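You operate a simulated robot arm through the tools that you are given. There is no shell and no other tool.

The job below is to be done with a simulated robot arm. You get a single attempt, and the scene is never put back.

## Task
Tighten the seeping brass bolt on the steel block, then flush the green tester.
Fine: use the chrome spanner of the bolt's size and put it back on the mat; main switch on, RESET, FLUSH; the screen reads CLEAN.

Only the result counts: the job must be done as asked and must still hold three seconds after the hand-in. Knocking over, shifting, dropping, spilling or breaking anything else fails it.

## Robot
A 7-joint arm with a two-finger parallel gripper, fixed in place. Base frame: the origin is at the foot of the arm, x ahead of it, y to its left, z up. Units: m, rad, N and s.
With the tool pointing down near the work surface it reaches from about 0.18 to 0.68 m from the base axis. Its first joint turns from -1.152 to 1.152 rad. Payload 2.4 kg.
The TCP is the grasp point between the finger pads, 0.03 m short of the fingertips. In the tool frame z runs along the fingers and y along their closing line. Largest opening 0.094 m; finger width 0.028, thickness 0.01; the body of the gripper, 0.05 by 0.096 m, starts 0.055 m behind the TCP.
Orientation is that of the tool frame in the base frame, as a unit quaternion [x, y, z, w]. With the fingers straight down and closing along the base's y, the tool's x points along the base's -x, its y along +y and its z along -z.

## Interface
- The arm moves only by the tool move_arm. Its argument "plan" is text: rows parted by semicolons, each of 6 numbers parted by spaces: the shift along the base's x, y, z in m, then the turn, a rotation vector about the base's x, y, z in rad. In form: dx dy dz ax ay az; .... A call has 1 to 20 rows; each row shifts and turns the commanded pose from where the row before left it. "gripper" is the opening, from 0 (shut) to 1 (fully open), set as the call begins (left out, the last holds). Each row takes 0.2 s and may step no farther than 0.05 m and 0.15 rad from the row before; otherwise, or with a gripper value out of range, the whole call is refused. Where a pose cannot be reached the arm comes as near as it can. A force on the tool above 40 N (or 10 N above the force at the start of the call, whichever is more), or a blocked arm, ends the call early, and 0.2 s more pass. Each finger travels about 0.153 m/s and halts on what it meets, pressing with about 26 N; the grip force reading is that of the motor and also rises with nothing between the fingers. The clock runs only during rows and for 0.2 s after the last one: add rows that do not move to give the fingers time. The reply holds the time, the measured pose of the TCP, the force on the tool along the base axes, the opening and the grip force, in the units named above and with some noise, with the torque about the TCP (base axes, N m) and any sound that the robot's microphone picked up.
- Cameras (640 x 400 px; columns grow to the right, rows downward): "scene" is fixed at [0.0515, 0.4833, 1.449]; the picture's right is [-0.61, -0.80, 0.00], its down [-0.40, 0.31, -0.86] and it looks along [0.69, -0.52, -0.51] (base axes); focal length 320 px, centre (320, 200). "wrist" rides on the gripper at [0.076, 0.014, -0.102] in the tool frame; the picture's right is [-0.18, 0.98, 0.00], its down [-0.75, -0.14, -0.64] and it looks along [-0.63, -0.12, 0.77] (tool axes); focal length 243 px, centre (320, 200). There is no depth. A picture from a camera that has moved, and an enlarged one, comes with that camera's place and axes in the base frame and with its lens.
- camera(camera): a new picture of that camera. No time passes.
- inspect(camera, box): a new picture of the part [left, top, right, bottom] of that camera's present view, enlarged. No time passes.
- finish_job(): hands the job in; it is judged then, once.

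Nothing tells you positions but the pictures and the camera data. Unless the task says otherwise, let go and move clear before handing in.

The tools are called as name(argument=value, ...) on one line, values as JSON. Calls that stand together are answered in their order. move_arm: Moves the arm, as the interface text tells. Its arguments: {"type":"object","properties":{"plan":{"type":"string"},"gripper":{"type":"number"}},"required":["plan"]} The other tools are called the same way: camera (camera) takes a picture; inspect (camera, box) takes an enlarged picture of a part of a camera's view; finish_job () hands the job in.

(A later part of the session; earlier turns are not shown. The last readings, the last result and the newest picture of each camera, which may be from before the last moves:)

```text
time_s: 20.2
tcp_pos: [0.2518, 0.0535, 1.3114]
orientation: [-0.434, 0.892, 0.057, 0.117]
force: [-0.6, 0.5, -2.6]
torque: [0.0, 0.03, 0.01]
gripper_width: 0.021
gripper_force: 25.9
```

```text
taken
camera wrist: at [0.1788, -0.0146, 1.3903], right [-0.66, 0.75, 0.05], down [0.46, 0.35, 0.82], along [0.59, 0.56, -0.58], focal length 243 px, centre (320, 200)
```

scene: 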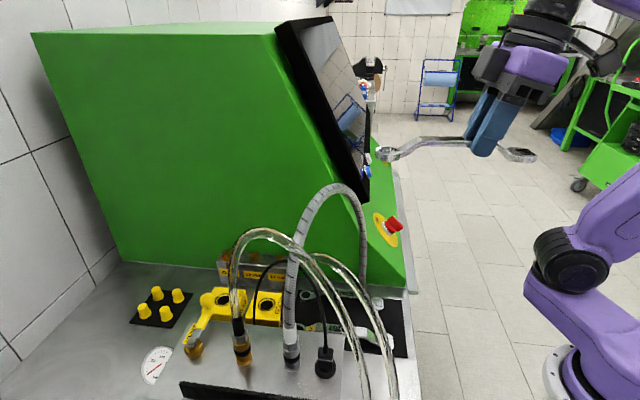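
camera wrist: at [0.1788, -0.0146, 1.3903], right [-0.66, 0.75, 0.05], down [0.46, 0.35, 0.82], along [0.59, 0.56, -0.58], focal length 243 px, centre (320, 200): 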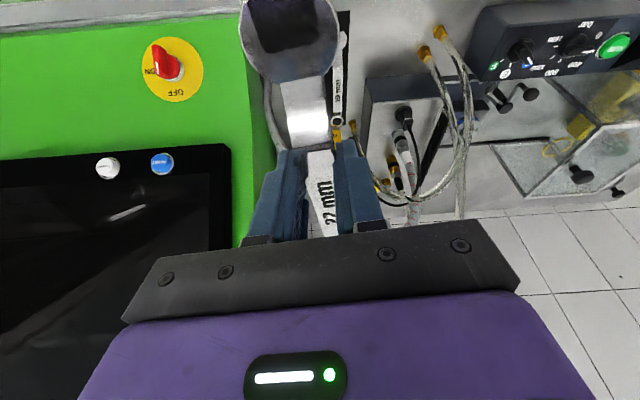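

The spanner is clear and hanging free. I'll zoom in on its ring shape and check it is level.

inspect(camera="scene", box=[365, 100, 545, 180])

inspect(camera="scene", box=[370, 130, 430, 175])

```text
3.56 times, centred on (455, 140) of scene
camera zoom: at [0.0515, 0.4833, 1.449], right [-0.61, -0.8, 0.0], down [-0.4, 0.31, -0.86], along [0.69, -0.52, -0.51], focal length 1139 px, centre (-160, 413)
```

zoom: 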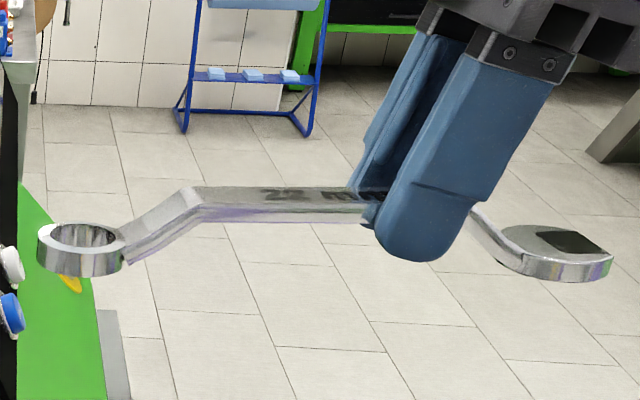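

```text
8.89 times, centred on (400, 152) of scene
camera zoom: at [0.0515, 0.4833, 1.449], right [-0.61, -0.8, 0.0], down [-0.4, 0.31, -0.86], along [0.69, -0.52, -0.51], focal length 2847 px, centre (-391, 622)
```

zoom: 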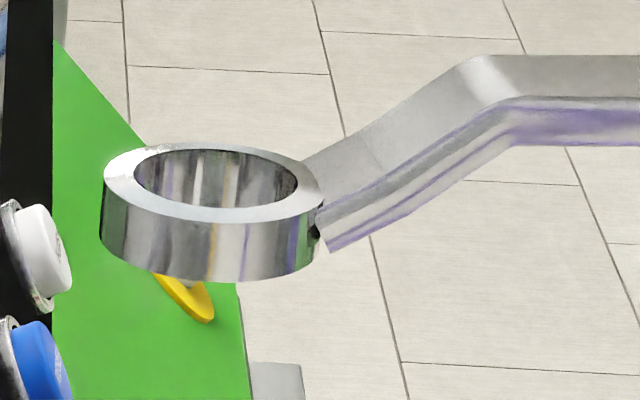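

The spanner is level and its ring centre sits about 0.1245 m ahead of the TCP with its bottom 0.040 below it. Now I carry it over the arch along the rehearsed route.

move_arm(plan="0.0333 0.0307 0 0 0 -0.0925; 0.0333 0.0307 0 0 0 -0.0925; 0.0333 0.0307 -0.001 0 0 -0.0925; 0.0333 0.0307 -0.002 0 0 -0.0925; 0.0333 0.0307 -0.004 0 0 -0.0925; 0.0333 0.0307 -0.008 0 0 -0.0925; 0 0 0 0 0 0")

camera(camera="scene")

camera(camera="wrist")

```text
time_s: 21.8
tcp_pos: [0.4556, 0.2386, 1.2956]
orientation: [-0.173, 0.976, 0.023, 0.128]
force: [-0.4, 0.7, -2.0]
torque: [0.0, -0.01, 0.0]
gripper_width: 0.021
gripper_force: 26.5
```

```text
taken
```

scene: 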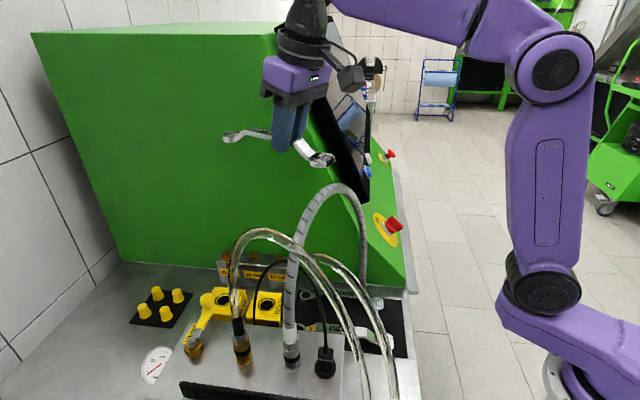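

```text
taken
camera wrist: at [0.3554, 0.2181, 1.3742], right [-0.17, 0.98, 0.05], down [0.58, 0.06, 0.82], along [0.8, 0.17, -0.58], focal length 243 px, centre (320, 200)
```

wrist: 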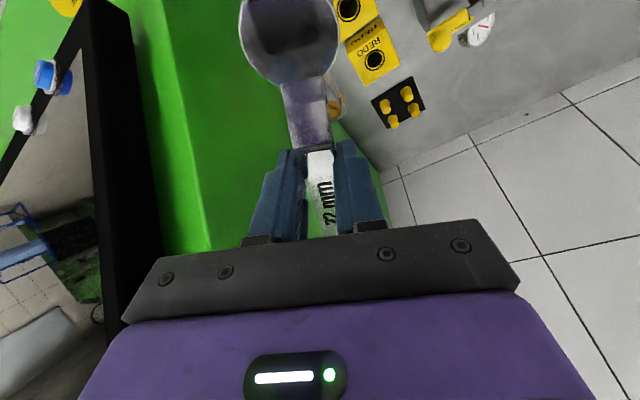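

The spanner's trailing jaw is right above the arch, so I'll first go forward almost level and only then descend.

move_arm(plan="0.0125 0.006 -0.003 0 0 0; 0.0125 0.006 -0.003 0 0 0; 0.0125 0.006 -0.008 0 0 0; 0.0125 0.006 -0.012 0 0 0; 0 0 0 0 0 0")

camera(camera="scene")

```text
time_s: 23.0
tcp_pos: [0.5046, 0.2638, 1.2684]
orientation: [-0.174, 0.976, 0.024, 0.129]
force: [-0.5, 0.1, -2.5]
torque: [-0.01, 0.05, 0.03]
gripper_width: 0.0211
gripper_force: 25.7
```

```text
taken
```

scene: 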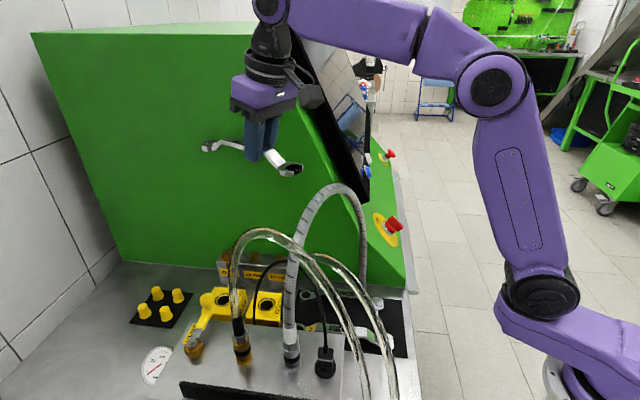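

I'm past the arch, and now I descend straight down toward the bolt and stop with margin.

move_arm(plan="0 0 -0.04 0 0 0; 0 0 -0.04 0 0 0; 0 0 -0.04 0 0 0; 0 0 -0.04 0 0 0; 0 0 -0.03 0 0 0; 0 0 0 0 0 0")

camera(camera="scene")

inspect(camera="scene", box=[190, 210, 310, 290])

camera(camera="wrist")

```text
time_s: 24.4
tcp_pos: [0.5051, 0.2625, 1.0785]
orientation: [-0.174, 0.976, 0.024, 0.129]
force: [-0.2, 0.9, -1.9]
torque: [0.0, -0.01, -0.01]
gripper_width: 0.021
gripper_force: 26.0
```

```text
taken
```

scene: 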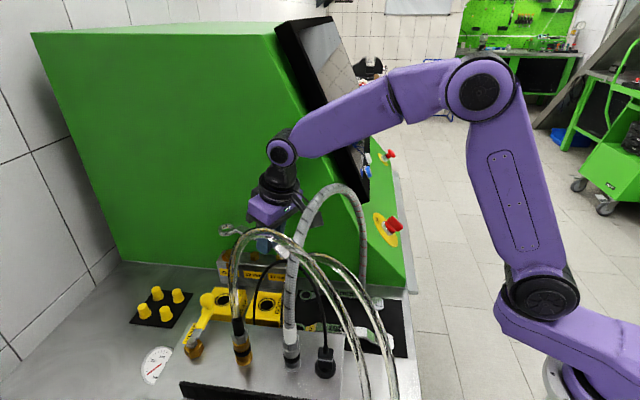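

```text
5.00 times, centred on (250, 250) of scene
camera zoom: at [0.0516, 0.4833, 1.449], right [-0.61, -0.8, 0.0], down [-0.4, 0.31, -0.86], along [0.69, -0.52, -0.51], focal length 1601 px, centre (670, -50)
```

zoom: 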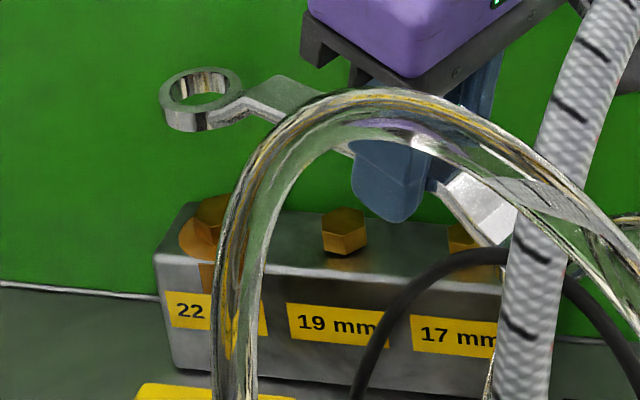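

```text
taken
camera wrist: at [0.4043, 0.2415, 1.157], right [-0.17, 0.98, 0.05], down [0.58, 0.06, 0.82], along [0.8, 0.17, -0.58], focal length 243 px, centre (320, 200)
```

wrist: 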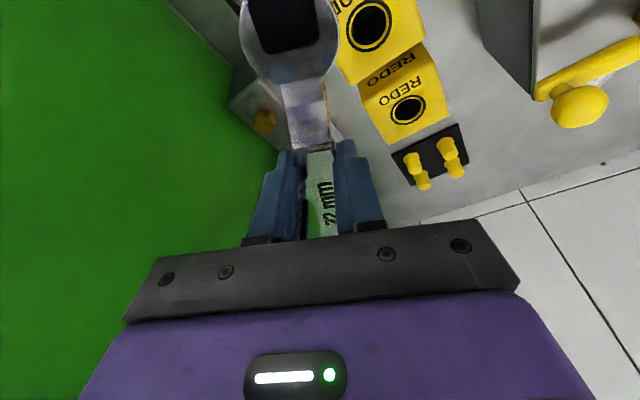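

The ring is hovering almost above bolt 22. I'll zoom in further to measure the remaining offset.

inspect(camera="scene", box=[212, 215, 272, 275])

inspect(camera="scene", box=[215, 240, 245, 270])

inspect(camera="scene", box=[215, 215, 245, 245])

```text
6.67 times, centred on (242, 245) of scene
camera zoom: at [0.0516, 0.4833, 1.449], right [-0.61, -0.8, 0.0], down [-0.4, 0.31, -0.86], along [0.69, -0.52, -0.51], focal length 2135 px, centre (840, -100)
```

zoom: 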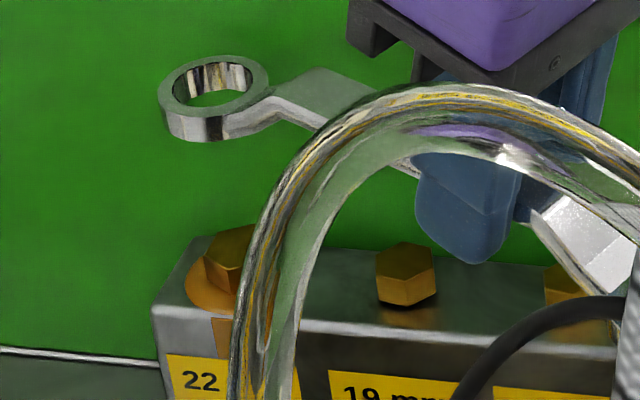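

```text
13.33 times, centred on (230, 255) of scene
camera zoom: at [0.0516, 0.4833, 1.449], right [-0.61, -0.8, 0.0], down [-0.4, 0.31, -0.86], along [0.69, -0.52, -0.51], focal length 4270 px, centre (1520, -533)
```

zoom: 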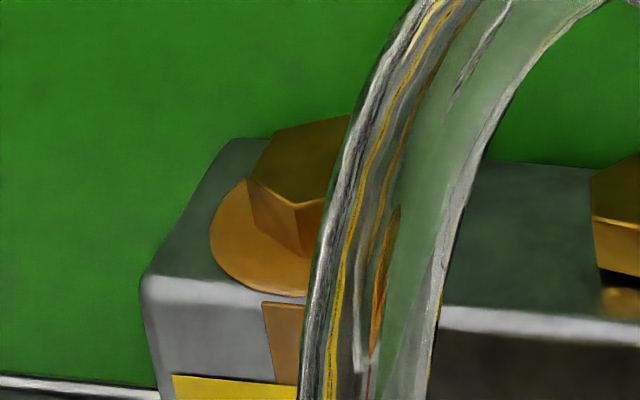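

```text
13.33 times, centred on (230, 230) of scene
camera zoom: at [0.0516, 0.4833, 1.449], right [-0.61, -0.8, 0.0], down [-0.4, 0.31, -0.86], along [0.69, -0.52, -0.51], focal length 4270 px, centre (1520, -200)
```

zoom: 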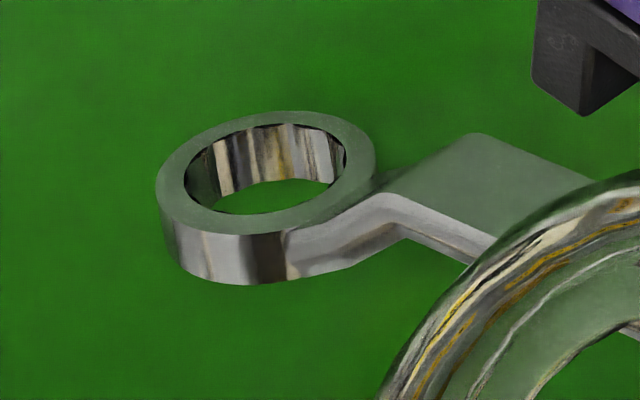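

Measured in the same picture, the ring centre (0.6214, 0.3036) and bolt centre (0.6218, 0.3036) coincide to within about 1–2 mm. I'll lower until the ring is just above the bolt head and measure again.

move_arm(plan="0 0 -0.02 0 0 0; 0 0 -0.015 0 0 0; 0 0 -0.01 0 0 0; 0 0 0 0 0 0")

inspect(camera="scene", box=[206, 230, 254, 270])

inspect(camera="scene", box=[190, 210, 310, 290])

camera(camera="wrist")

```text
time_s: 25.4
tcp_pos: [0.5029, 0.2608, 1.0337]
orientation: [-0.173, 0.976, 0.022, 0.129]
force: [0.1, 0.3, -2.3]
torque: [-0.02, 0.01, 0.0]
gripper_width: 0.0212
gripper_force: 25.8
```

```text
10.00 times, centred on (230, 250) of scene
camera zoom: at [0.0516, 0.4833, 1.449], right [-0.61, -0.8, 0.0], down [-0.4, 0.31, -0.86], along [0.69, -0.52, -0.51], focal length 3203 px, centre (1220, -300)
```

zoom: 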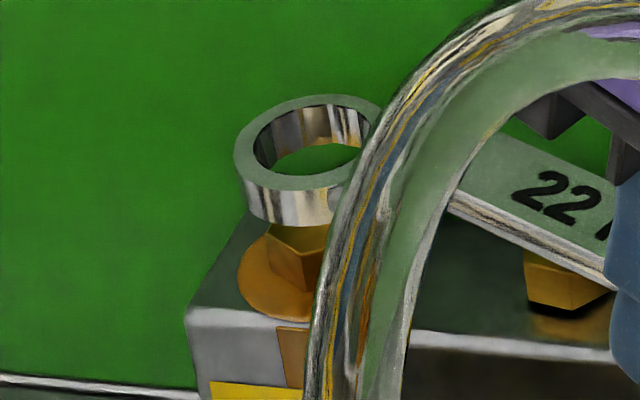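

```text
5.00 times, centred on (250, 250) of scene
camera zoom: at [0.0516, 0.4833, 1.449], right [-0.61, -0.8, 0.0], down [-0.4, 0.31, -0.86], along [0.69, -0.52, -0.51], focal length 1601 px, centre (670, -50)
```

zoom: 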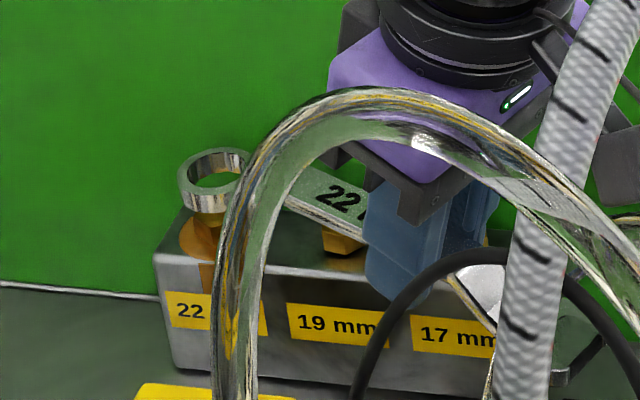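

```text
taken
camera wrist: at [0.4035, 0.2409, 1.1131], right [-0.17, 0.98, 0.05], down [0.58, 0.06, 0.82], along [0.8, 0.17, -0.58], focal length 243 px, centre (320, 200)
```

wrist: 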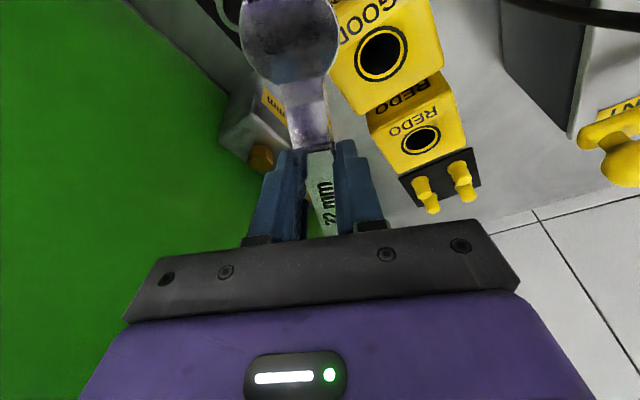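

The ring sits about 1 cm above the bolt head and is centred within about 1 mm. I'll lower in small steps and watch the force.

move_arm(plan="0.0003 0.0005 -0.004 0 0 0; 0 0 -0.004 0 0 0; 0 0 0 0 0 0")

move_arm(plan="0 0 -0.003 0 0 0; 0 0 0 0 0 0")

inspect(camera="scene", box=[206, 230, 254, 270])

```text
time_s: 26.2
tcp_pos: [0.5039, 0.263, 1.0267]
orientation: [-0.173, 0.976, 0.023, 0.128]
force: [0.5, 0.5, -2.5]
torque: [-0.01, 0.02, -0.03]
gripper_width: 0.0212
gripper_force: 26.2
```

```text
time_s: 26.8
tcp_pos: [0.5044, 0.2635, 1.0241]
orientation: [-0.173, 0.976, 0.022, 0.128]
force: [-0.4, 0.2, -2.1]
torque: [-0.03, 0.05, -0.03]
gripper_width: 0.0213
gripper_force: 26.3
```

```text
10.00 times, centred on (230, 250) of scene
camera zoom: at [0.0516, 0.4833, 1.449], right [-0.61, -0.8, 0.0], down [-0.4, 0.31, -0.86], along [0.69, -0.52, -0.51], focal length 3203 px, centre (1220, -300)
```

zoom: 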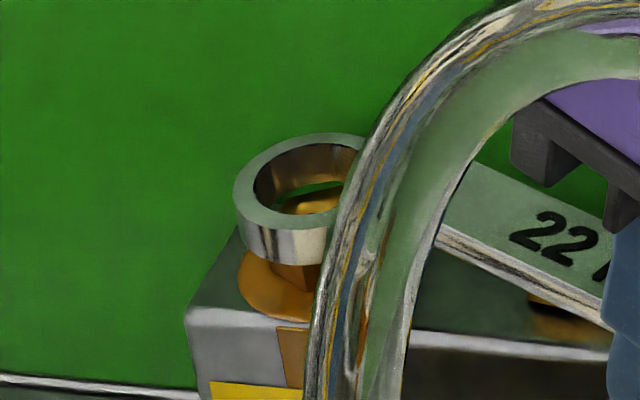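

There is no contact yet and I can see the bolt's top through the ring. I'll zoom in further on that opening.

inspect(camera="scene", box=[218, 238, 242, 263])

```text
16.00 times, centred on (230, 250) of scene
camera zoom: at [0.0516, 0.4833, 1.449], right [-0.61, -0.8, 0.0], down [-0.4, 0.31, -0.86], along [0.69, -0.52, -0.51], focal length 5124 px, centre (1760, -608)
```

zoom: 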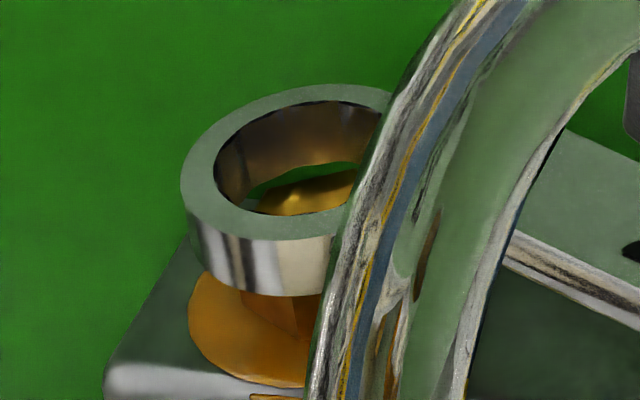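

The bolt's head is centred in the ring opening to within about 1 mm. I'll keep lowering in 2 mm steps and watch the force.

move_arm(plan="0 0 -0.002 0 0 0; 0 0 0 0 0 0")

move_arm(plan="0 0 -0.002 0 0 0; 0 0 0 0 0 0")

```text
time_s: 27.4
tcp_pos: [0.5045, 0.2625, 1.0227]
orientation: [-0.174, 0.976, 0.023, 0.129]
force: [-0.2, 0.9, -1.9]
torque: [0.02, 0.04, 0.02]
gripper_width: 0.0211
gripper_force: 26.2
```

```text
time_s: 28.0
tcp_pos: [0.5039, 0.2638, 1.0208]
orientation: [-0.173, 0.976, 0.023, 0.128]
force: [-0.8, 0.8, -1.6]
torque: [-0.01, 0.06, -0.01]
gripper_width: 0.0215
gripper_force: 26.1
```

move_arm(plan="0 0 -0.002 0 0 0; 0 0 0 0 0 0")

inspect(camera="scene", box=[218, 238, 242, 263])

```text
time_s: 28.6
tcp_pos: [0.5036, 0.2638, 1.0182]
orientation: [-0.173, 0.976, 0.023, 0.129]
force: [-0.4, -0.4, -1.6]
torque: [-0.01, 0.04, 0.0]
gripper_width: 0.0212
gripper_force: 25.6
```

```text
16.00 times, centred on (230, 250) of scene
camera zoom: at [0.0516, 0.4833, 1.449], right [-0.61, -0.8, 0.0], down [-0.4, 0.31, -0.86], along [0.69, -0.52, -0.51], focal length 5124 px, centre (1760, -608)
```

zoom: 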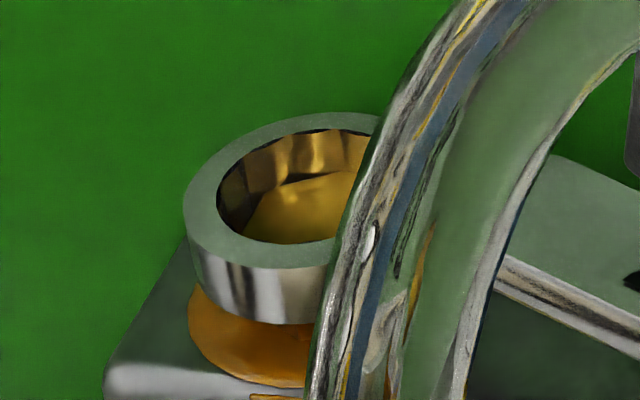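

The head is now inside the ring with no resistance. I'll continue down toward the block's top.

move_arm(plan="0 0 -0.002 0 0 0; 0 0 0 0 0 0")

move_arm(plan="0 0 -0.002 0 0 0; 0 0 0 0 0 0")

inspect(camera="scene", box=[218, 238, 242, 263])

```text
time_s: 29.2
tcp_pos: [0.5035, 0.2628, 1.0153]
orientation: [-0.173, 0.976, 0.023, 0.128]
force: [-0.4, 0.5, -2.2]
torque: [-0.01, 0.04, 0.03]
gripper_width: 0.0213
gripper_force: 26.4
```

```text
time_s: 29.8
tcp_pos: [0.5061, 0.2629, 1.0147]
orientation: [-0.173, 0.976, 0.022, 0.129]
force: [0.5, -0.8, -2.4]
torque: [-0.01, 0.03, 0.05]
gripper_width: 0.0209
gripper_force: 26.2
```

```text
16.00 times, centred on (230, 250) of scene
camera zoom: at [0.0516, 0.4833, 1.449], right [-0.61, -0.8, 0.0], down [-0.4, 0.31, -0.86], along [0.69, -0.52, -0.51], focal length 5124 px, centre (1760, -608)
```

zoom: 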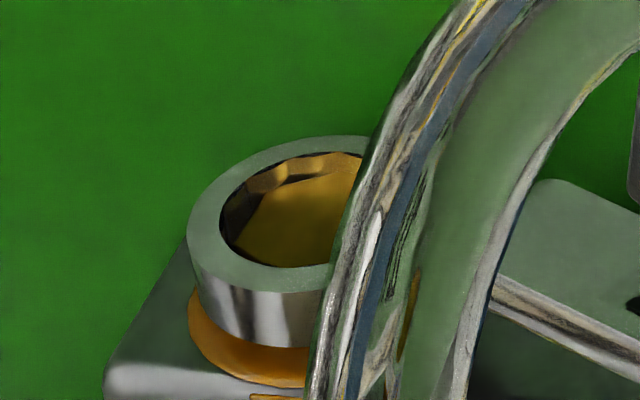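

The head fills the ring well and there's about 4–5 mm left to the block's top. I'll lower a bit more.

move_arm(plan="0 0 -0.002 0 0 0; 0 0 0 0 0 0")

move_arm(plan="0 0 -0.0015 0 0 0; 0 0 0 0 0 0")

inspect(camera="scene", box=[218, 238, 242, 263])

```text
time_s: 30.4
tcp_pos: [0.5037, 0.2635, 1.0122]
orientation: [-0.173, 0.976, 0.022, 0.129]
force: [-0.7, 0.3, -2.6]
torque: [-0.01, 0.02, -0.01]
gripper_width: 0.021
gripper_force: 26.3
```

```text
time_s: 31.0
tcp_pos: [0.5047, 0.2629, 1.0111]
orientation: [-0.172, 0.976, 0.023, 0.128]
force: [0.7, 0.8, -1.0]
torque: [-0.01, 0.03, 0.01]
gripper_width: 0.021
gripper_force: 25.8
```

```text
16.00 times, centred on (230, 250) of scene
camera zoom: at [0.0516, 0.4833, 1.449], right [-0.61, -0.8, 0.0], down [-0.4, 0.31, -0.86], along [0.69, -0.52, -0.51], focal length 5124 px, centre (1760, -608)
```

zoom: 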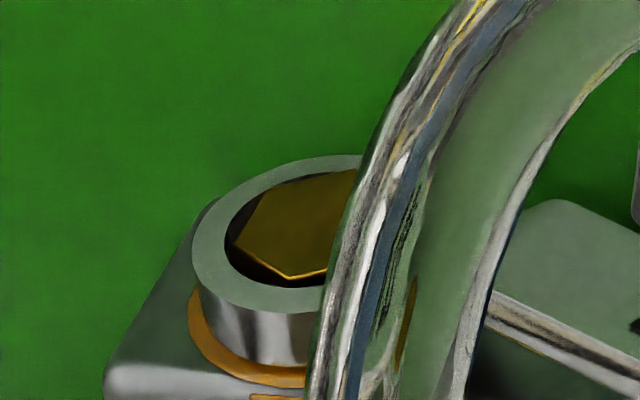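

The ring encloses the hex with about 1 mm to the block; its centre is off about 1 mm, so I'll nudge it and settle it. Then I'll start turning clockwise (seen from above) about the bolt axis in small steps.

move_arm(plan="0.0004 -0.001 -0.001 0 0 0; 0 0 0 0 0 0")

move_arm(plan="-0.00199 0.00589 0 0 0 -0.05; 0 0 0 0 0 0")

inspect(camera="scene", box=[218, 238, 242, 263])

```text
time_s: 31.6
tcp_pos: [0.5057, 0.262, 1.0103]
orientation: [-0.173, 0.976, 0.022, 0.129]
force: [0.0, -0.2, -1.1]
torque: [-0.03, 0.01, 0.03]
gripper_width: 0.0209
gripper_force: 25.4
```

```text
time_s: 32.2
tcp_pos: [0.5031, 0.269, 1.0098]
orientation: [-0.149, 0.98, 0.019, 0.129]
force: [-0.7, 0.5, -1.8]
torque: [-0.01, 0.0, 0.29]
gripper_width: 0.0213
gripper_force: 26.1
```

```text
16.00 times, centred on (230, 250) of scene
camera zoom: at [0.0516, 0.4833, 1.449], right [-0.61, -0.8, 0.0], down [-0.4, 0.31, -0.86], along [0.69, -0.52, -0.51], focal length 5124 px, centre (1760, -608)
```

zoom: 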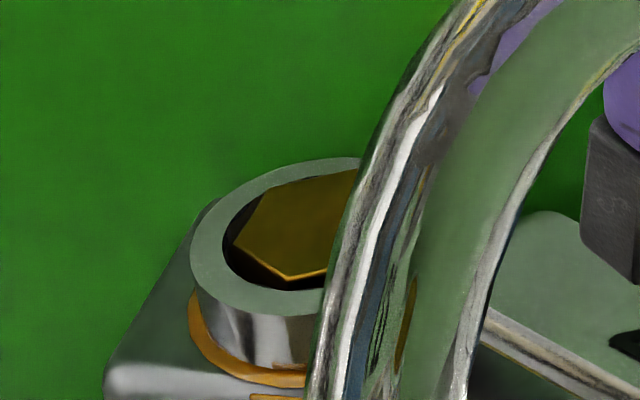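

The torque about z rose to about 0.29 N·m, so the ring has taken hold of the bolt. I'll continue turning in small steps.

move_arm(plan="-0.00169 0.00597 0 0 0 -0.05; 0 0 0 0 0 0")

move_arm(plan="-0.00139 0.00605 0 0 0 -0.05; 0 0 0 0 0 0")

inspect(camera="scene", box=[218, 238, 242, 263])

```text
time_s: 32.8
tcp_pos: [0.5023, 0.2757, 1.0099]
orientation: [-0.124, 0.984, 0.018, 0.13]
force: [0.2, -0.1, -2.5]
torque: [0.01, 0.03, 0.32]
gripper_width: 0.021
gripper_force: 26.2
```

```text
time_s: 33.4
tcp_pos: [0.4993, 0.2808, 1.0099]
orientation: [-0.1, 0.986, 0.014, 0.13]
force: [0.0, -0.7, -1.7]
torque: [-0.01, -0.01, 0.31]
gripper_width: 0.021
gripper_force: 26.1
```

```text
16.00 times, centred on (230, 250) of scene
camera zoom: at [0.0516, 0.4833, 1.449], right [-0.61, -0.8, 0.0], down [-0.4, 0.31, -0.86], along [0.69, -0.52, -0.51], focal length 5124 px, centre (1760, -608)
```

zoom: 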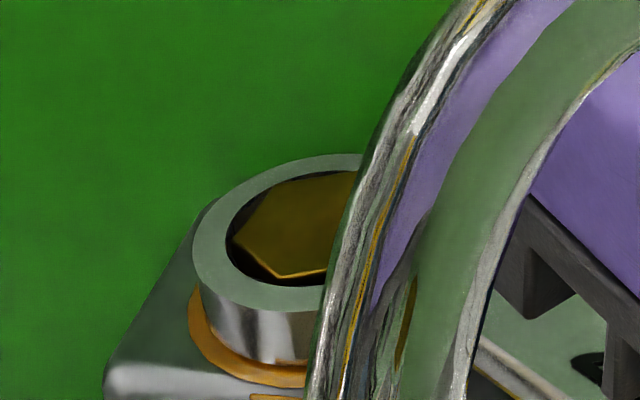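

The bolt is now turning with the ring at a steady 0.31 N·m. I'll keep turning and watch for torque rising or a sound.

move_arm(plan="-0.00109 0.00612 0 0 0 -0.05; -0.00077 0.00615 0 0 0 -0.05; 0 0 0 0 0 0")

inspect(camera="scene", box=[218, 238, 242, 263])

camera(camera="scene")

```text
time_s: 34.2
tcp_pos: [0.4963, 0.2914, 1.0112]
orientation: [-0.049, 0.99, 0.006, 0.131]
force: [-0.7, 0.2, -1.8]
torque: [0.01, 0.02, 0.3]
gripper_width: 0.0213
gripper_force: 26.0
```

```text
16.00 times, centred on (230, 250) of scene
camera zoom: at [0.0516, 0.4833, 1.449], right [-0.61, -0.8, 0.0], down [-0.4, 0.31, -0.86], along [0.69, -0.52, -0.51], focal length 5124 px, centre (1760, -608)
```

zoom: 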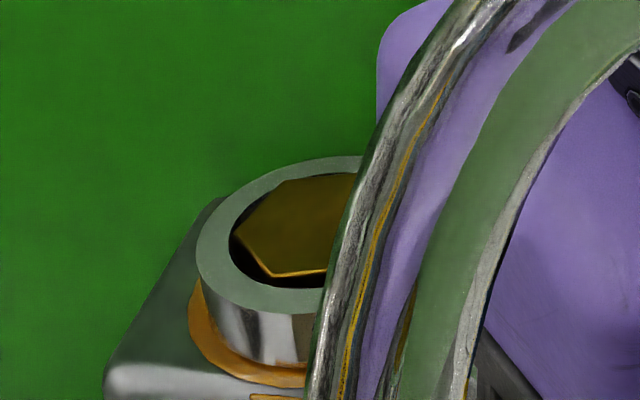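

```text
taken
```

scene: 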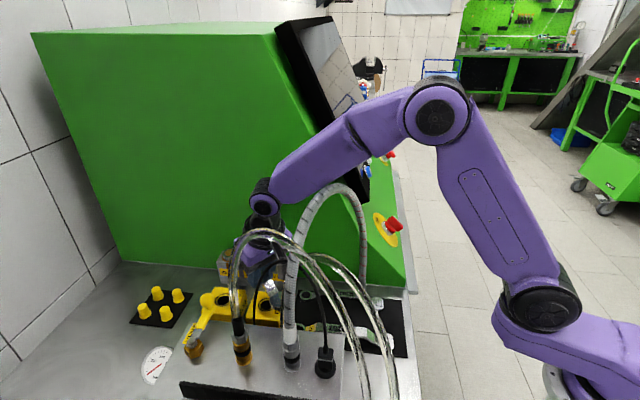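

The bolt keeps following the ring at constant torque, and the arm is clear of the hoses. I'll continue the swing with a small centring correction.

move_arm(plan="-0.00007 0.0068 0 0 0 -0.05; -0.00016 0.00621 0 0 0 -0.05; 0.00015 0.00621 0 0 0 -0.05; 0 0 0 0 0 0")

inspect(camera="scene", box=[218, 238, 242, 263])

camera(camera="wrist")

```text
time_s: 35.2
tcp_pos: [0.4976, 0.3115, 1.0113]
orientation: [0.024, 0.991, -0.003, 0.132]
force: [-0.1, -0.3, -2.2]
torque: [0.02, 0.02, 0.31]
gripper_width: 0.0211
gripper_force: 25.8
```

```text
16.00 times, centred on (230, 250) of scene
camera zoom: at [0.0516, 0.4833, 1.449], right [-0.61, -0.8, 0.0], down [-0.4, 0.31, -0.86], along [0.69, -0.52, -0.51], focal length 5124 px, centre (1760, -608)
```

zoom: 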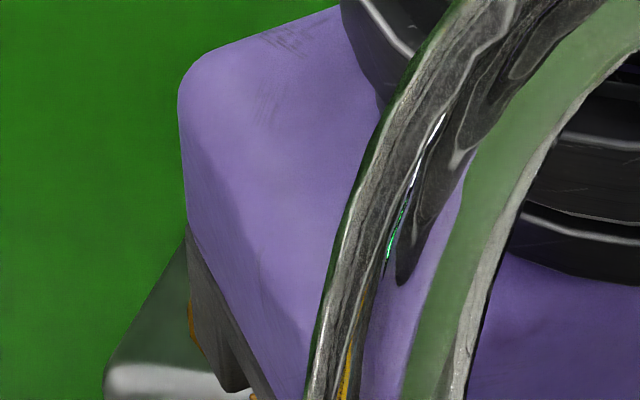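

```text
taken
camera wrist: at [0.3975, 0.3307, 1.0887], right [0.23, 0.97, 0.05], down [0.55, -0.17, 0.82], along [0.8, -0.16, -0.58], focal length 243 px, centre (320, 200)
```

wrist: 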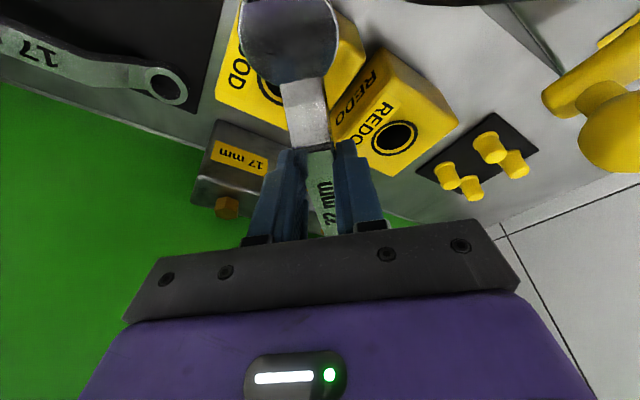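

The torque holds at 0.31 N·m with the spanner at about 177°. The wrist camera is getting near the clear hoses, so I'll check that clearance before going further.

inspect(camera="scene", box=[210, 180, 370, 380])

camera(camera="scene")

```text
2.00 times, centred on (290, 280) of scene
camera zoom: at [0.0516, 0.4833, 1.449], right [-0.61, -0.8, 0.0], down [-0.4, 0.31, -0.86], along [0.69, -0.52, -0.51], focal length 641 px, centre (380, 40)
```

zoom: 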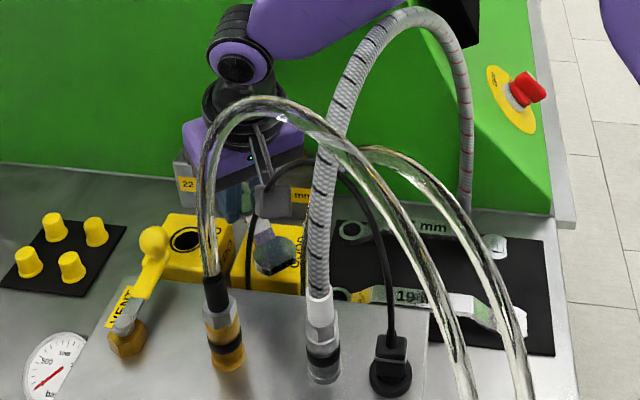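

```text
taken
```

scene: 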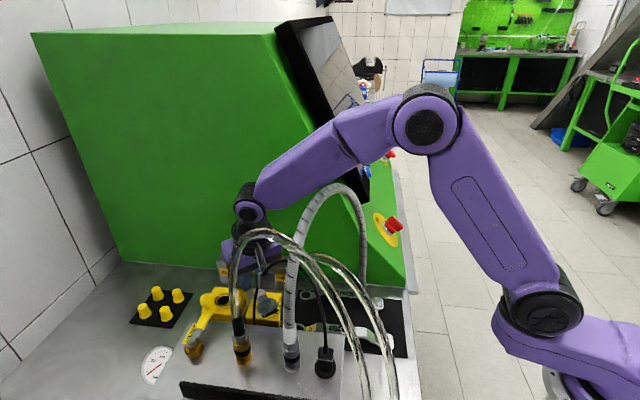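

inspect(camera="scene", box=[225, 225, 305, 325])

```text
4.00 times, centred on (265, 275) of scene
camera zoom: at [0.0516, 0.4833, 1.449], right [-0.61, -0.8, 0.0], down [-0.4, 0.31, -0.86], along [0.69, -0.52, -0.51], focal length 1281 px, centre (540, -100)
```

zoom: 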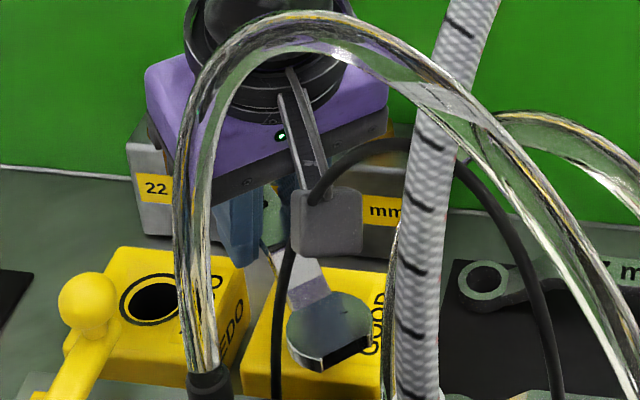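

The wrist camera is close to a black cable and hoses on this side, so I won't swing further. Instead I'll lift the ring off, swing back to 200° and turn again like a ratchet.

move_arm(plan="0 0 0.004 0 0 0; 0 0 0.005 0 0 0; 0 0 0.005 0 0 0; 0 0 0.005 0 0 0; 0 0 0 0 0 0")

inspect(camera="scene", box=[206, 230, 254, 270])

```text
time_s: 36.4
tcp_pos: [0.4967, 0.3102, 1.0298]
orientation: [0.025, 0.991, -0.003, 0.13]
force: [0.5, -0.2, -1.8]
torque: [-0.05, 0.05, 0.04]
gripper_width: 0.021
gripper_force: 25.5
```

```text
10.00 times, centred on (230, 250) of scene
camera zoom: at [0.0516, 0.4833, 1.449], right [-0.61, -0.8, 0.0], down [-0.4, 0.31, -0.86], along [0.69, -0.52, -0.51], focal length 3203 px, centre (1220, -300)
```

zoom: 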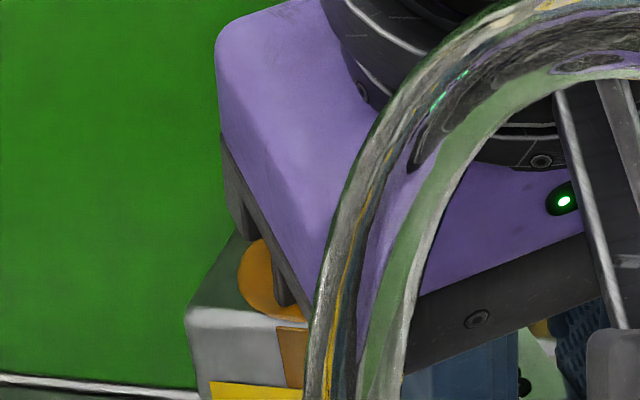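

The ring is free. I'll swing back to 200° above the bolt along the same arc.

move_arm(plan="-0.00015 -0.00621 0 0 0 0.05; 0.00016 -0.00621 0 0 0 0.05; 0.00047 -0.0062 0 0 0 0.05; 0.00077 -0.00615 0 0 0 0.05; 0.00109 -0.00612 0 0 0 0.05; 0.00139 -0.00605 0 0 0 0.05; 0.00169 -0.00597 0 0 0 0.05; 0.00199 -0.00589 0 0 0 0.05; 0 0 0 0 0 0")

inspect(camera="scene", box=[218, 238, 242, 263])

inspect(camera="scene", box=[206, 230, 254, 270])

```text
time_s: 38.4
tcp_pos: [0.5047, 0.2635, 1.0279]
orientation: [-0.173, 0.976, 0.024, 0.128]
force: [0.2, -0.5, -2.2]
torque: [-0.02, 0.01, 0.0]
gripper_width: 0.0213
gripper_force: 25.9
```

```text
16.00 times, centred on (230, 250) of scene
camera zoom: at [0.0516, 0.4833, 1.449], right [-0.61, -0.8, 0.0], down [-0.4, 0.31, -0.86], along [0.69, -0.52, -0.51], focal length 5124 px, centre (1760, -608)
```

zoom: 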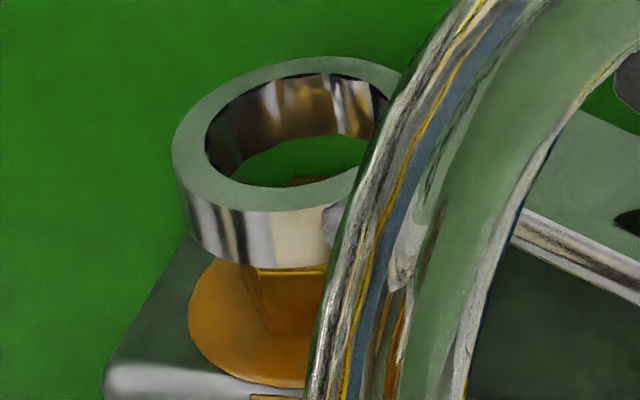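

```text
10.00 times, centred on (230, 250) of scene
camera zoom: at [0.0516, 0.4833, 1.449], right [-0.61, -0.8, 0.0], down [-0.4, 0.31, -0.86], along [0.69, -0.52, -0.51], focal length 3203 px, centre (1220, -300)
```

zoom: 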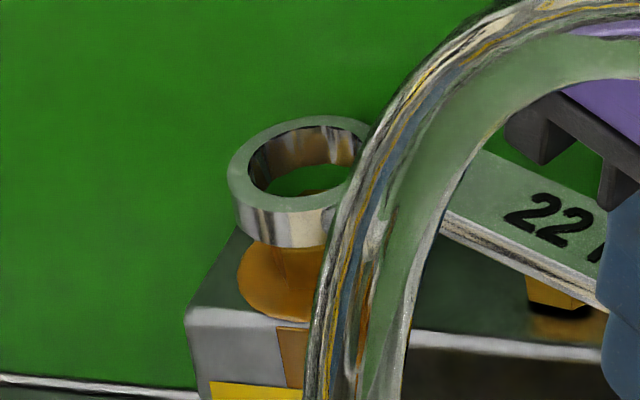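

I'm back at 200° with the ring above the bolt. It's about 1 mm off to one side, so I'll nudge it and lower in steps.

move_arm(plan="-0.0006 -0.0008 -0.003 0 0 0; 0 0 -0.003 0 0 0; 0 0 0 0 0 0")

inspect(camera="scene", box=[218, 238, 242, 263])

```text
time_s: 39.2
tcp_pos: [0.5043, 0.2623, 1.023]
orientation: [-0.173, 0.976, 0.023, 0.127]
force: [0.1, 0.9, -1.7]
torque: [0.02, -0.01, 0.01]
gripper_width: 0.0214
gripper_force: 26.8
```

```text
16.00 times, centred on (230, 250) of scene
camera zoom: at [0.0516, 0.4833, 1.449], right [-0.61, -0.8, 0.0], down [-0.4, 0.31, -0.86], along [0.69, -0.52, -0.51], focal length 5124 px, centre (1760, -608)
```

zoom: 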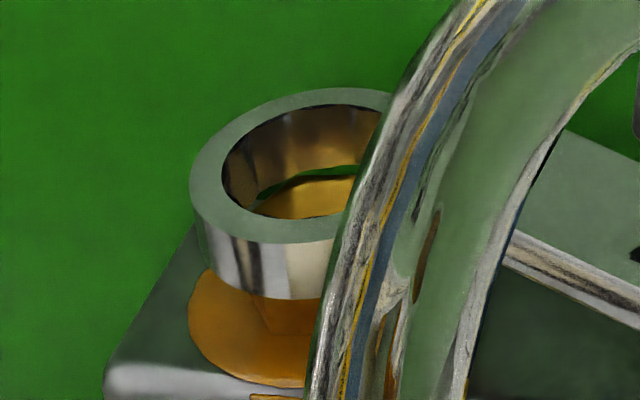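

Centring looks good. I'll continue lowering onto the head.

move_arm(plan="0 0 -0.002 0 0 0; 0 0 -0.002 0 0 0; 0 0 0 0 0 0")

move_arm(plan="0 0 -0.002 0 0 0; 0 0 -0.002 0 0 0; 0 0 0 0 0 0")

inspect(camera="scene", box=[218, 238, 242, 263])

```text
time_s: 40.0
tcp_pos: [0.5049, 0.2627, 1.0191]
orientation: [-0.173, 0.976, 0.023, 0.128]
force: [-0.1, 0.0, -2.1]
torque: [0.03, 0.06, 0.01]
gripper_width: 0.0207
gripper_force: 25.8
```

```text
time_s: 40.8
tcp_pos: [0.5045, 0.2625, 1.0154]
orientation: [-0.173, 0.976, 0.023, 0.128]
force: [0.6, 0.6, -2.9]
torque: [-0.02, 0.02, 0.06]
gripper_width: 0.021
gripper_force: 25.5
```

```text
16.00 times, centred on (230, 250) of scene
camera zoom: at [0.0516, 0.4833, 1.449], right [-0.61, -0.8, 0.0], down [-0.4, 0.31, -0.86], along [0.69, -0.52, -0.51], focal length 5124 px, centre (1760, -608)
```

zoom: 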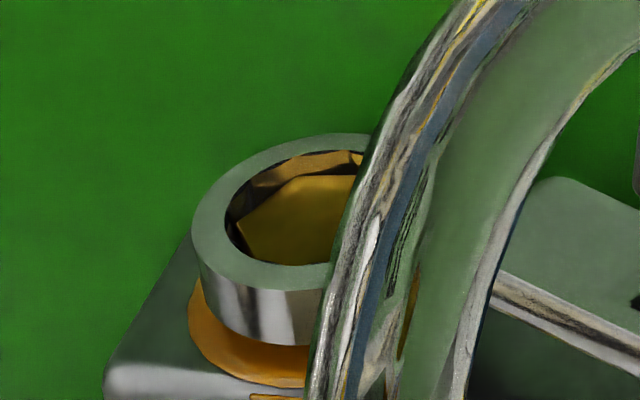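

The head is inside again. I'll settle the last few millimetres and turn clockwise once more.

move_arm(plan="0 0 -0.002 0 0 0; 0 0 -0.002 0 0 0; 0 0 -0.001 0 0 0; 0 0 0 0 0 0")

inspect(camera="scene", box=[218, 238, 242, 263])

move_arm(plan="-0.00199 0.00589 0 0 0 -0.05; 0 0 0 0 0 0")

move_arm(plan="-0.00169 0.00597 0 0 0 -0.05; 0 0 0 0 0 0")

inspect(camera="scene", box=[218, 238, 242, 263])

```text
time_s: 41.8
tcp_pos: [0.5029, 0.2617, 1.0104]
orientation: [-0.173, 0.976, 0.023, 0.129]
force: [0.1, -0.4, -1.7]
torque: [0.0, 0.02, -0.02]
gripper_width: 0.021
gripper_force: 25.6
```

```text
16.00 times, centred on (230, 250) of scene
camera zoom: at [0.0516, 0.4833, 1.449], right [-0.61, -0.8, 0.0], down [-0.4, 0.31, -0.86], along [0.69, -0.52, -0.51], focal length 5124 px, centre (1760, -608)
```

zoom: 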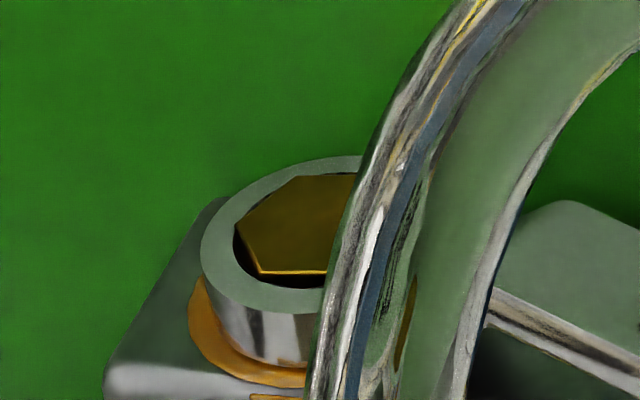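

```text
time_s: 42.4
tcp_pos: [0.5026, 0.268, 1.0109]
orientation: [-0.149, 0.98, 0.02, 0.129]
force: [0.3, -0.6, -2.4]
torque: [0.02, -0.03, 0.33]
gripper_width: 0.0211
gripper_force: 26.4
```

```text
time_s: 43.0
tcp_pos: [0.4996, 0.2743, 1.0084]
orientation: [-0.124, 0.984, 0.016, 0.13]
force: [0.1, 0.6, -1.8]
torque: [-0.01, 0.02, 0.34]
gripper_width: 0.0212
gripper_force: 26.6
```

```text
16.00 times, centred on (230, 250) of scene
camera zoom: at [0.0516, 0.4833, 1.449], right [-0.61, -0.8, 0.0], down [-0.4, 0.31, -0.86], along [0.69, -0.52, -0.51], focal length 5124 px, centre (1760, -608)
```

zoom: 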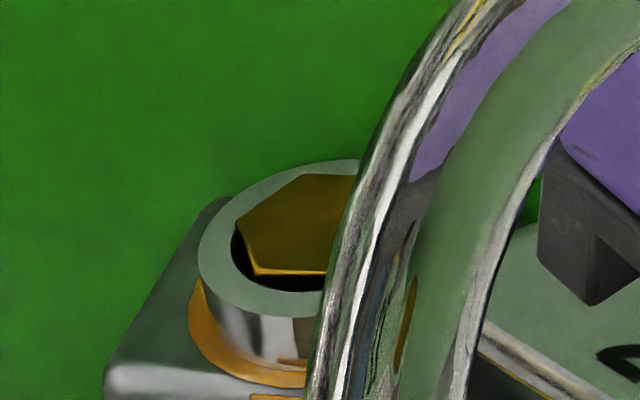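

It has engaged again at 0.33 N·m, slightly higher than before. I'll continue turning.

move_arm(plan="-0.00139 0.00605 0 0 0 -0.05; -0.00109 0.00612 0 0 0 -0.05; 0 0 0 0 0 0")

move_arm(plan="-0.00077 0.00615 0 0 0 -0.05; 0 0 0 0 0 0")

inspect(camera="scene", box=[218, 238, 242, 263])

```text
time_s: 43.8
tcp_pos: [0.4995, 0.2858, 1.0108]
orientation: [-0.074, 0.989, 0.01, 0.131]
force: [0.5, -0.2, -2.3]
torque: [0.01, 0.07, 0.31]
gripper_width: 0.0209
gripper_force: 25.7
```

```text
time_s: 44.4
tcp_pos: [0.4979, 0.2932, 1.0097]
orientation: [-0.049, 0.99, 0.007, 0.131]
force: [0.1, -0.1, -1.7]
torque: [0.01, -0.01, 0.3]
gripper_width: 0.0213
gripper_force: 25.6
```

```text
16.00 times, centred on (230, 250) of scene
camera zoom: at [0.0516, 0.4833, 1.449], right [-0.61, -0.8, 0.0], down [-0.4, 0.31, -0.86], along [0.69, -0.52, -0.51], focal length 5124 px, centre (1760, -608)
```

zoom: 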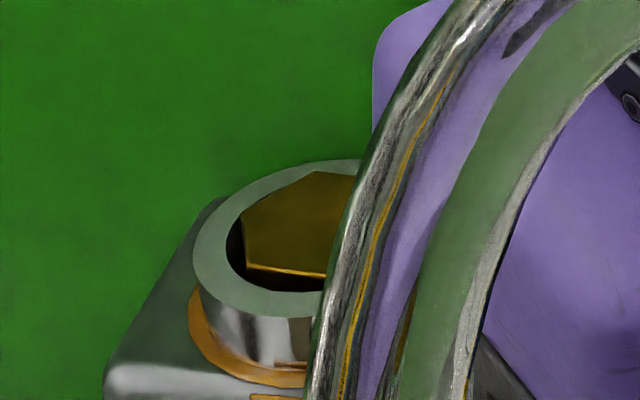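

It is still turning freely at 0.30 N·m. I'll continue to the end of this stroke.

move_arm(plan="-0.00047 0.0062 0 0 0 -0.05; -0.00016 0.00621 0 0 0 -0.05; 0 0 0 0 0 0")

move_arm(plan="0.00015 0.00621 0 0 0 -0.05; 0 0 0 0 0 0")

inspect(camera="scene", box=[225, 225, 305, 325])

```text
time_s: 45.2
tcp_pos: [0.4974, 0.306, 1.0089]
orientation: [0.0, 0.991, 0.001, 0.131]
force: [0.0, -0.7, -1.3]
torque: [0.01, 0.03, 0.34]
gripper_width: 0.0215
gripper_force: 25.9
```

```text
time_s: 45.8
tcp_pos: [0.4969, 0.3118, 1.0101]
orientation: [0.024, 0.991, -0.003, 0.13]
force: [0.3, 0.1, -2.3]
torque: [0.01, 0.02, 0.33]
gripper_width: 0.0212
gripper_force: 25.9
```

```text
4.00 times, centred on (265, 275) of scene
camera zoom: at [0.0516, 0.4833, 1.449], right [-0.61, -0.8, 0.0], down [-0.4, 0.31, -0.86], along [0.69, -0.52, -0.51], focal length 1281 px, centre (540, -100)
```

zoom: 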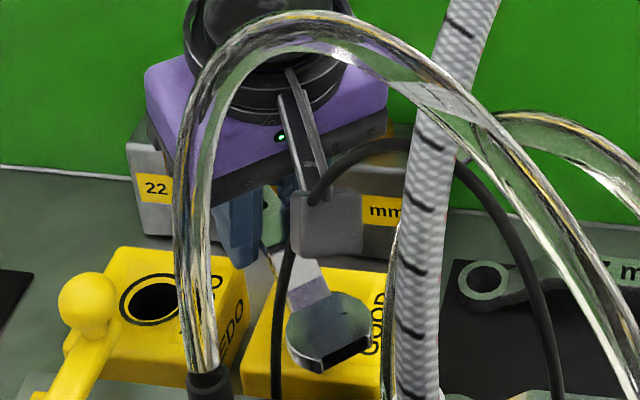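

The stroke ended with the bolt turned about 40° and not yet tight. I'll lift, swing back and repeat.

move_arm(plan="0 0 0.004 0 0 0; 0 0 0.005 0 0 0; 0 0 0.005 0 0 0; 0 0 0.005 0 0 0; -0.00015 -0.00621 0 0 0 0.05; 0.00016 -0.00621 0 0 0 0.05; 0.00047 -0.0062 0 0 0 0.05; 0.00077 -0.00615 0 0 0 0.05; 0.00109 -0.00612 0 0 0 0.05; 0.00139 -0.00605 0 0 0 0.05; 0.00169 -0.00597 0 0 0 0.05; 0.00199 -0.00589 0 0 0 0.05; 0 0 -0.005 0 0 0; 0 0 0 0 0 0")

inspect(camera="scene", box=[218, 238, 242, 263])

```text
time_s: 48.8
tcp_pos: [0.5035, 0.263, 1.024]
orientation: [-0.173, 0.976, 0.024, 0.129]
force: [-0.2, 0.0, -1.1]
torque: [-0.01, 0.03, 0.02]
gripper_width: 0.0211
gripper_force: 26.0
```

```text
16.00 times, centred on (230, 250) of scene
camera zoom: at [0.0516, 0.4833, 1.449], right [-0.61, -0.8, 0.0], down [-0.4, 0.31, -0.86], along [0.69, -0.52, -0.51], focal length 5124 px, centre (1760, -608)
```

zoom: 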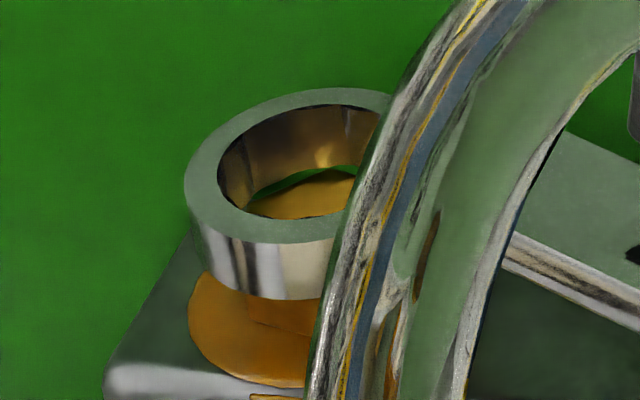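

Centring is still good. I'll lower fully and begin the third stroke.

move_arm(plan="0 0 -0.0025 0 0 0; 0 0 -0.0025 0 0 0; 0 0 -0.0025 0 0 0; 0 0 -0.0025 0 0 0; 0 0 -0.0025 0 0 0; 0 0 -0.0015 0 0 0; 0 0 0 0 0 0")

inspect(camera="scene", box=[218, 238, 242, 263])

move_arm(plan="-0.00199 0.00589 0 0 0 -0.05; -0.00169 0.00597 0 0 0 -0.05; 0 0 0 0 0 0")

move_arm(plan="-0.00139 0.00605 0 0 0 -0.05; -0.00109 0.00612 0 0 0 -0.05; 0 0 0 0 0 0")

inspect(camera="scene", box=[218, 238, 242, 263])

```text
time_s: 50.4
tcp_pos: [0.5037, 0.2631, 1.0105]
orientation: [-0.172, 0.976, 0.023, 0.128]
force: [-0.3, 0.2, -1.4]
torque: [0.01, 0.02, -0.05]
gripper_width: 0.0209
gripper_force: 25.9
```

```text
16.00 times, centred on (230, 250) of scene
camera zoom: at [0.0516, 0.4833, 1.449], right [-0.61, -0.8, 0.0], down [-0.4, 0.31, -0.86], along [0.69, -0.52, -0.51], focal length 5124 px, centre (1760, -608)
```

zoom: 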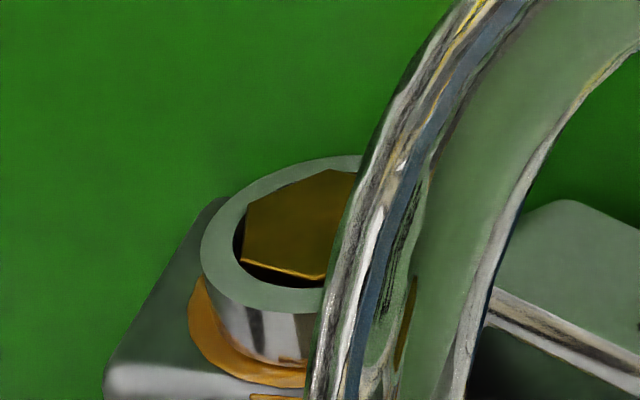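

```text
time_s: 51.2
tcp_pos: [0.4996, 0.2737, 1.0106]
orientation: [-0.124, 0.984, 0.017, 0.13]
force: [-0.3, -0.5, -2.4]
torque: [0.0, -0.03, 0.33]
gripper_width: 0.0212
gripper_force: 25.5
```

```text
time_s: 52.0
tcp_pos: [0.4986, 0.2865, 1.0105]
orientation: [-0.074, 0.989, 0.01, 0.131]
force: [-0.5, -0.4, -2.2]
torque: [0.01, -0.01, 0.3]
gripper_width: 0.0212
gripper_force: 26.0
```

```text
16.00 times, centred on (230, 250) of scene
camera zoom: at [0.0516, 0.4833, 1.449], right [-0.61, -0.8, 0.0], down [-0.4, 0.31, -0.86], along [0.69, -0.52, -0.51], focal length 5124 px, centre (1760, -608)
```

zoom: 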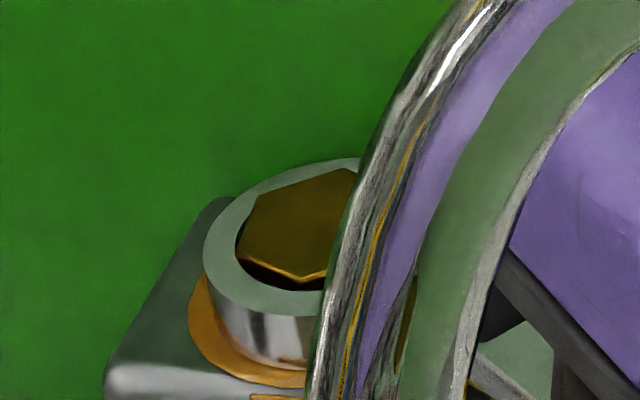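

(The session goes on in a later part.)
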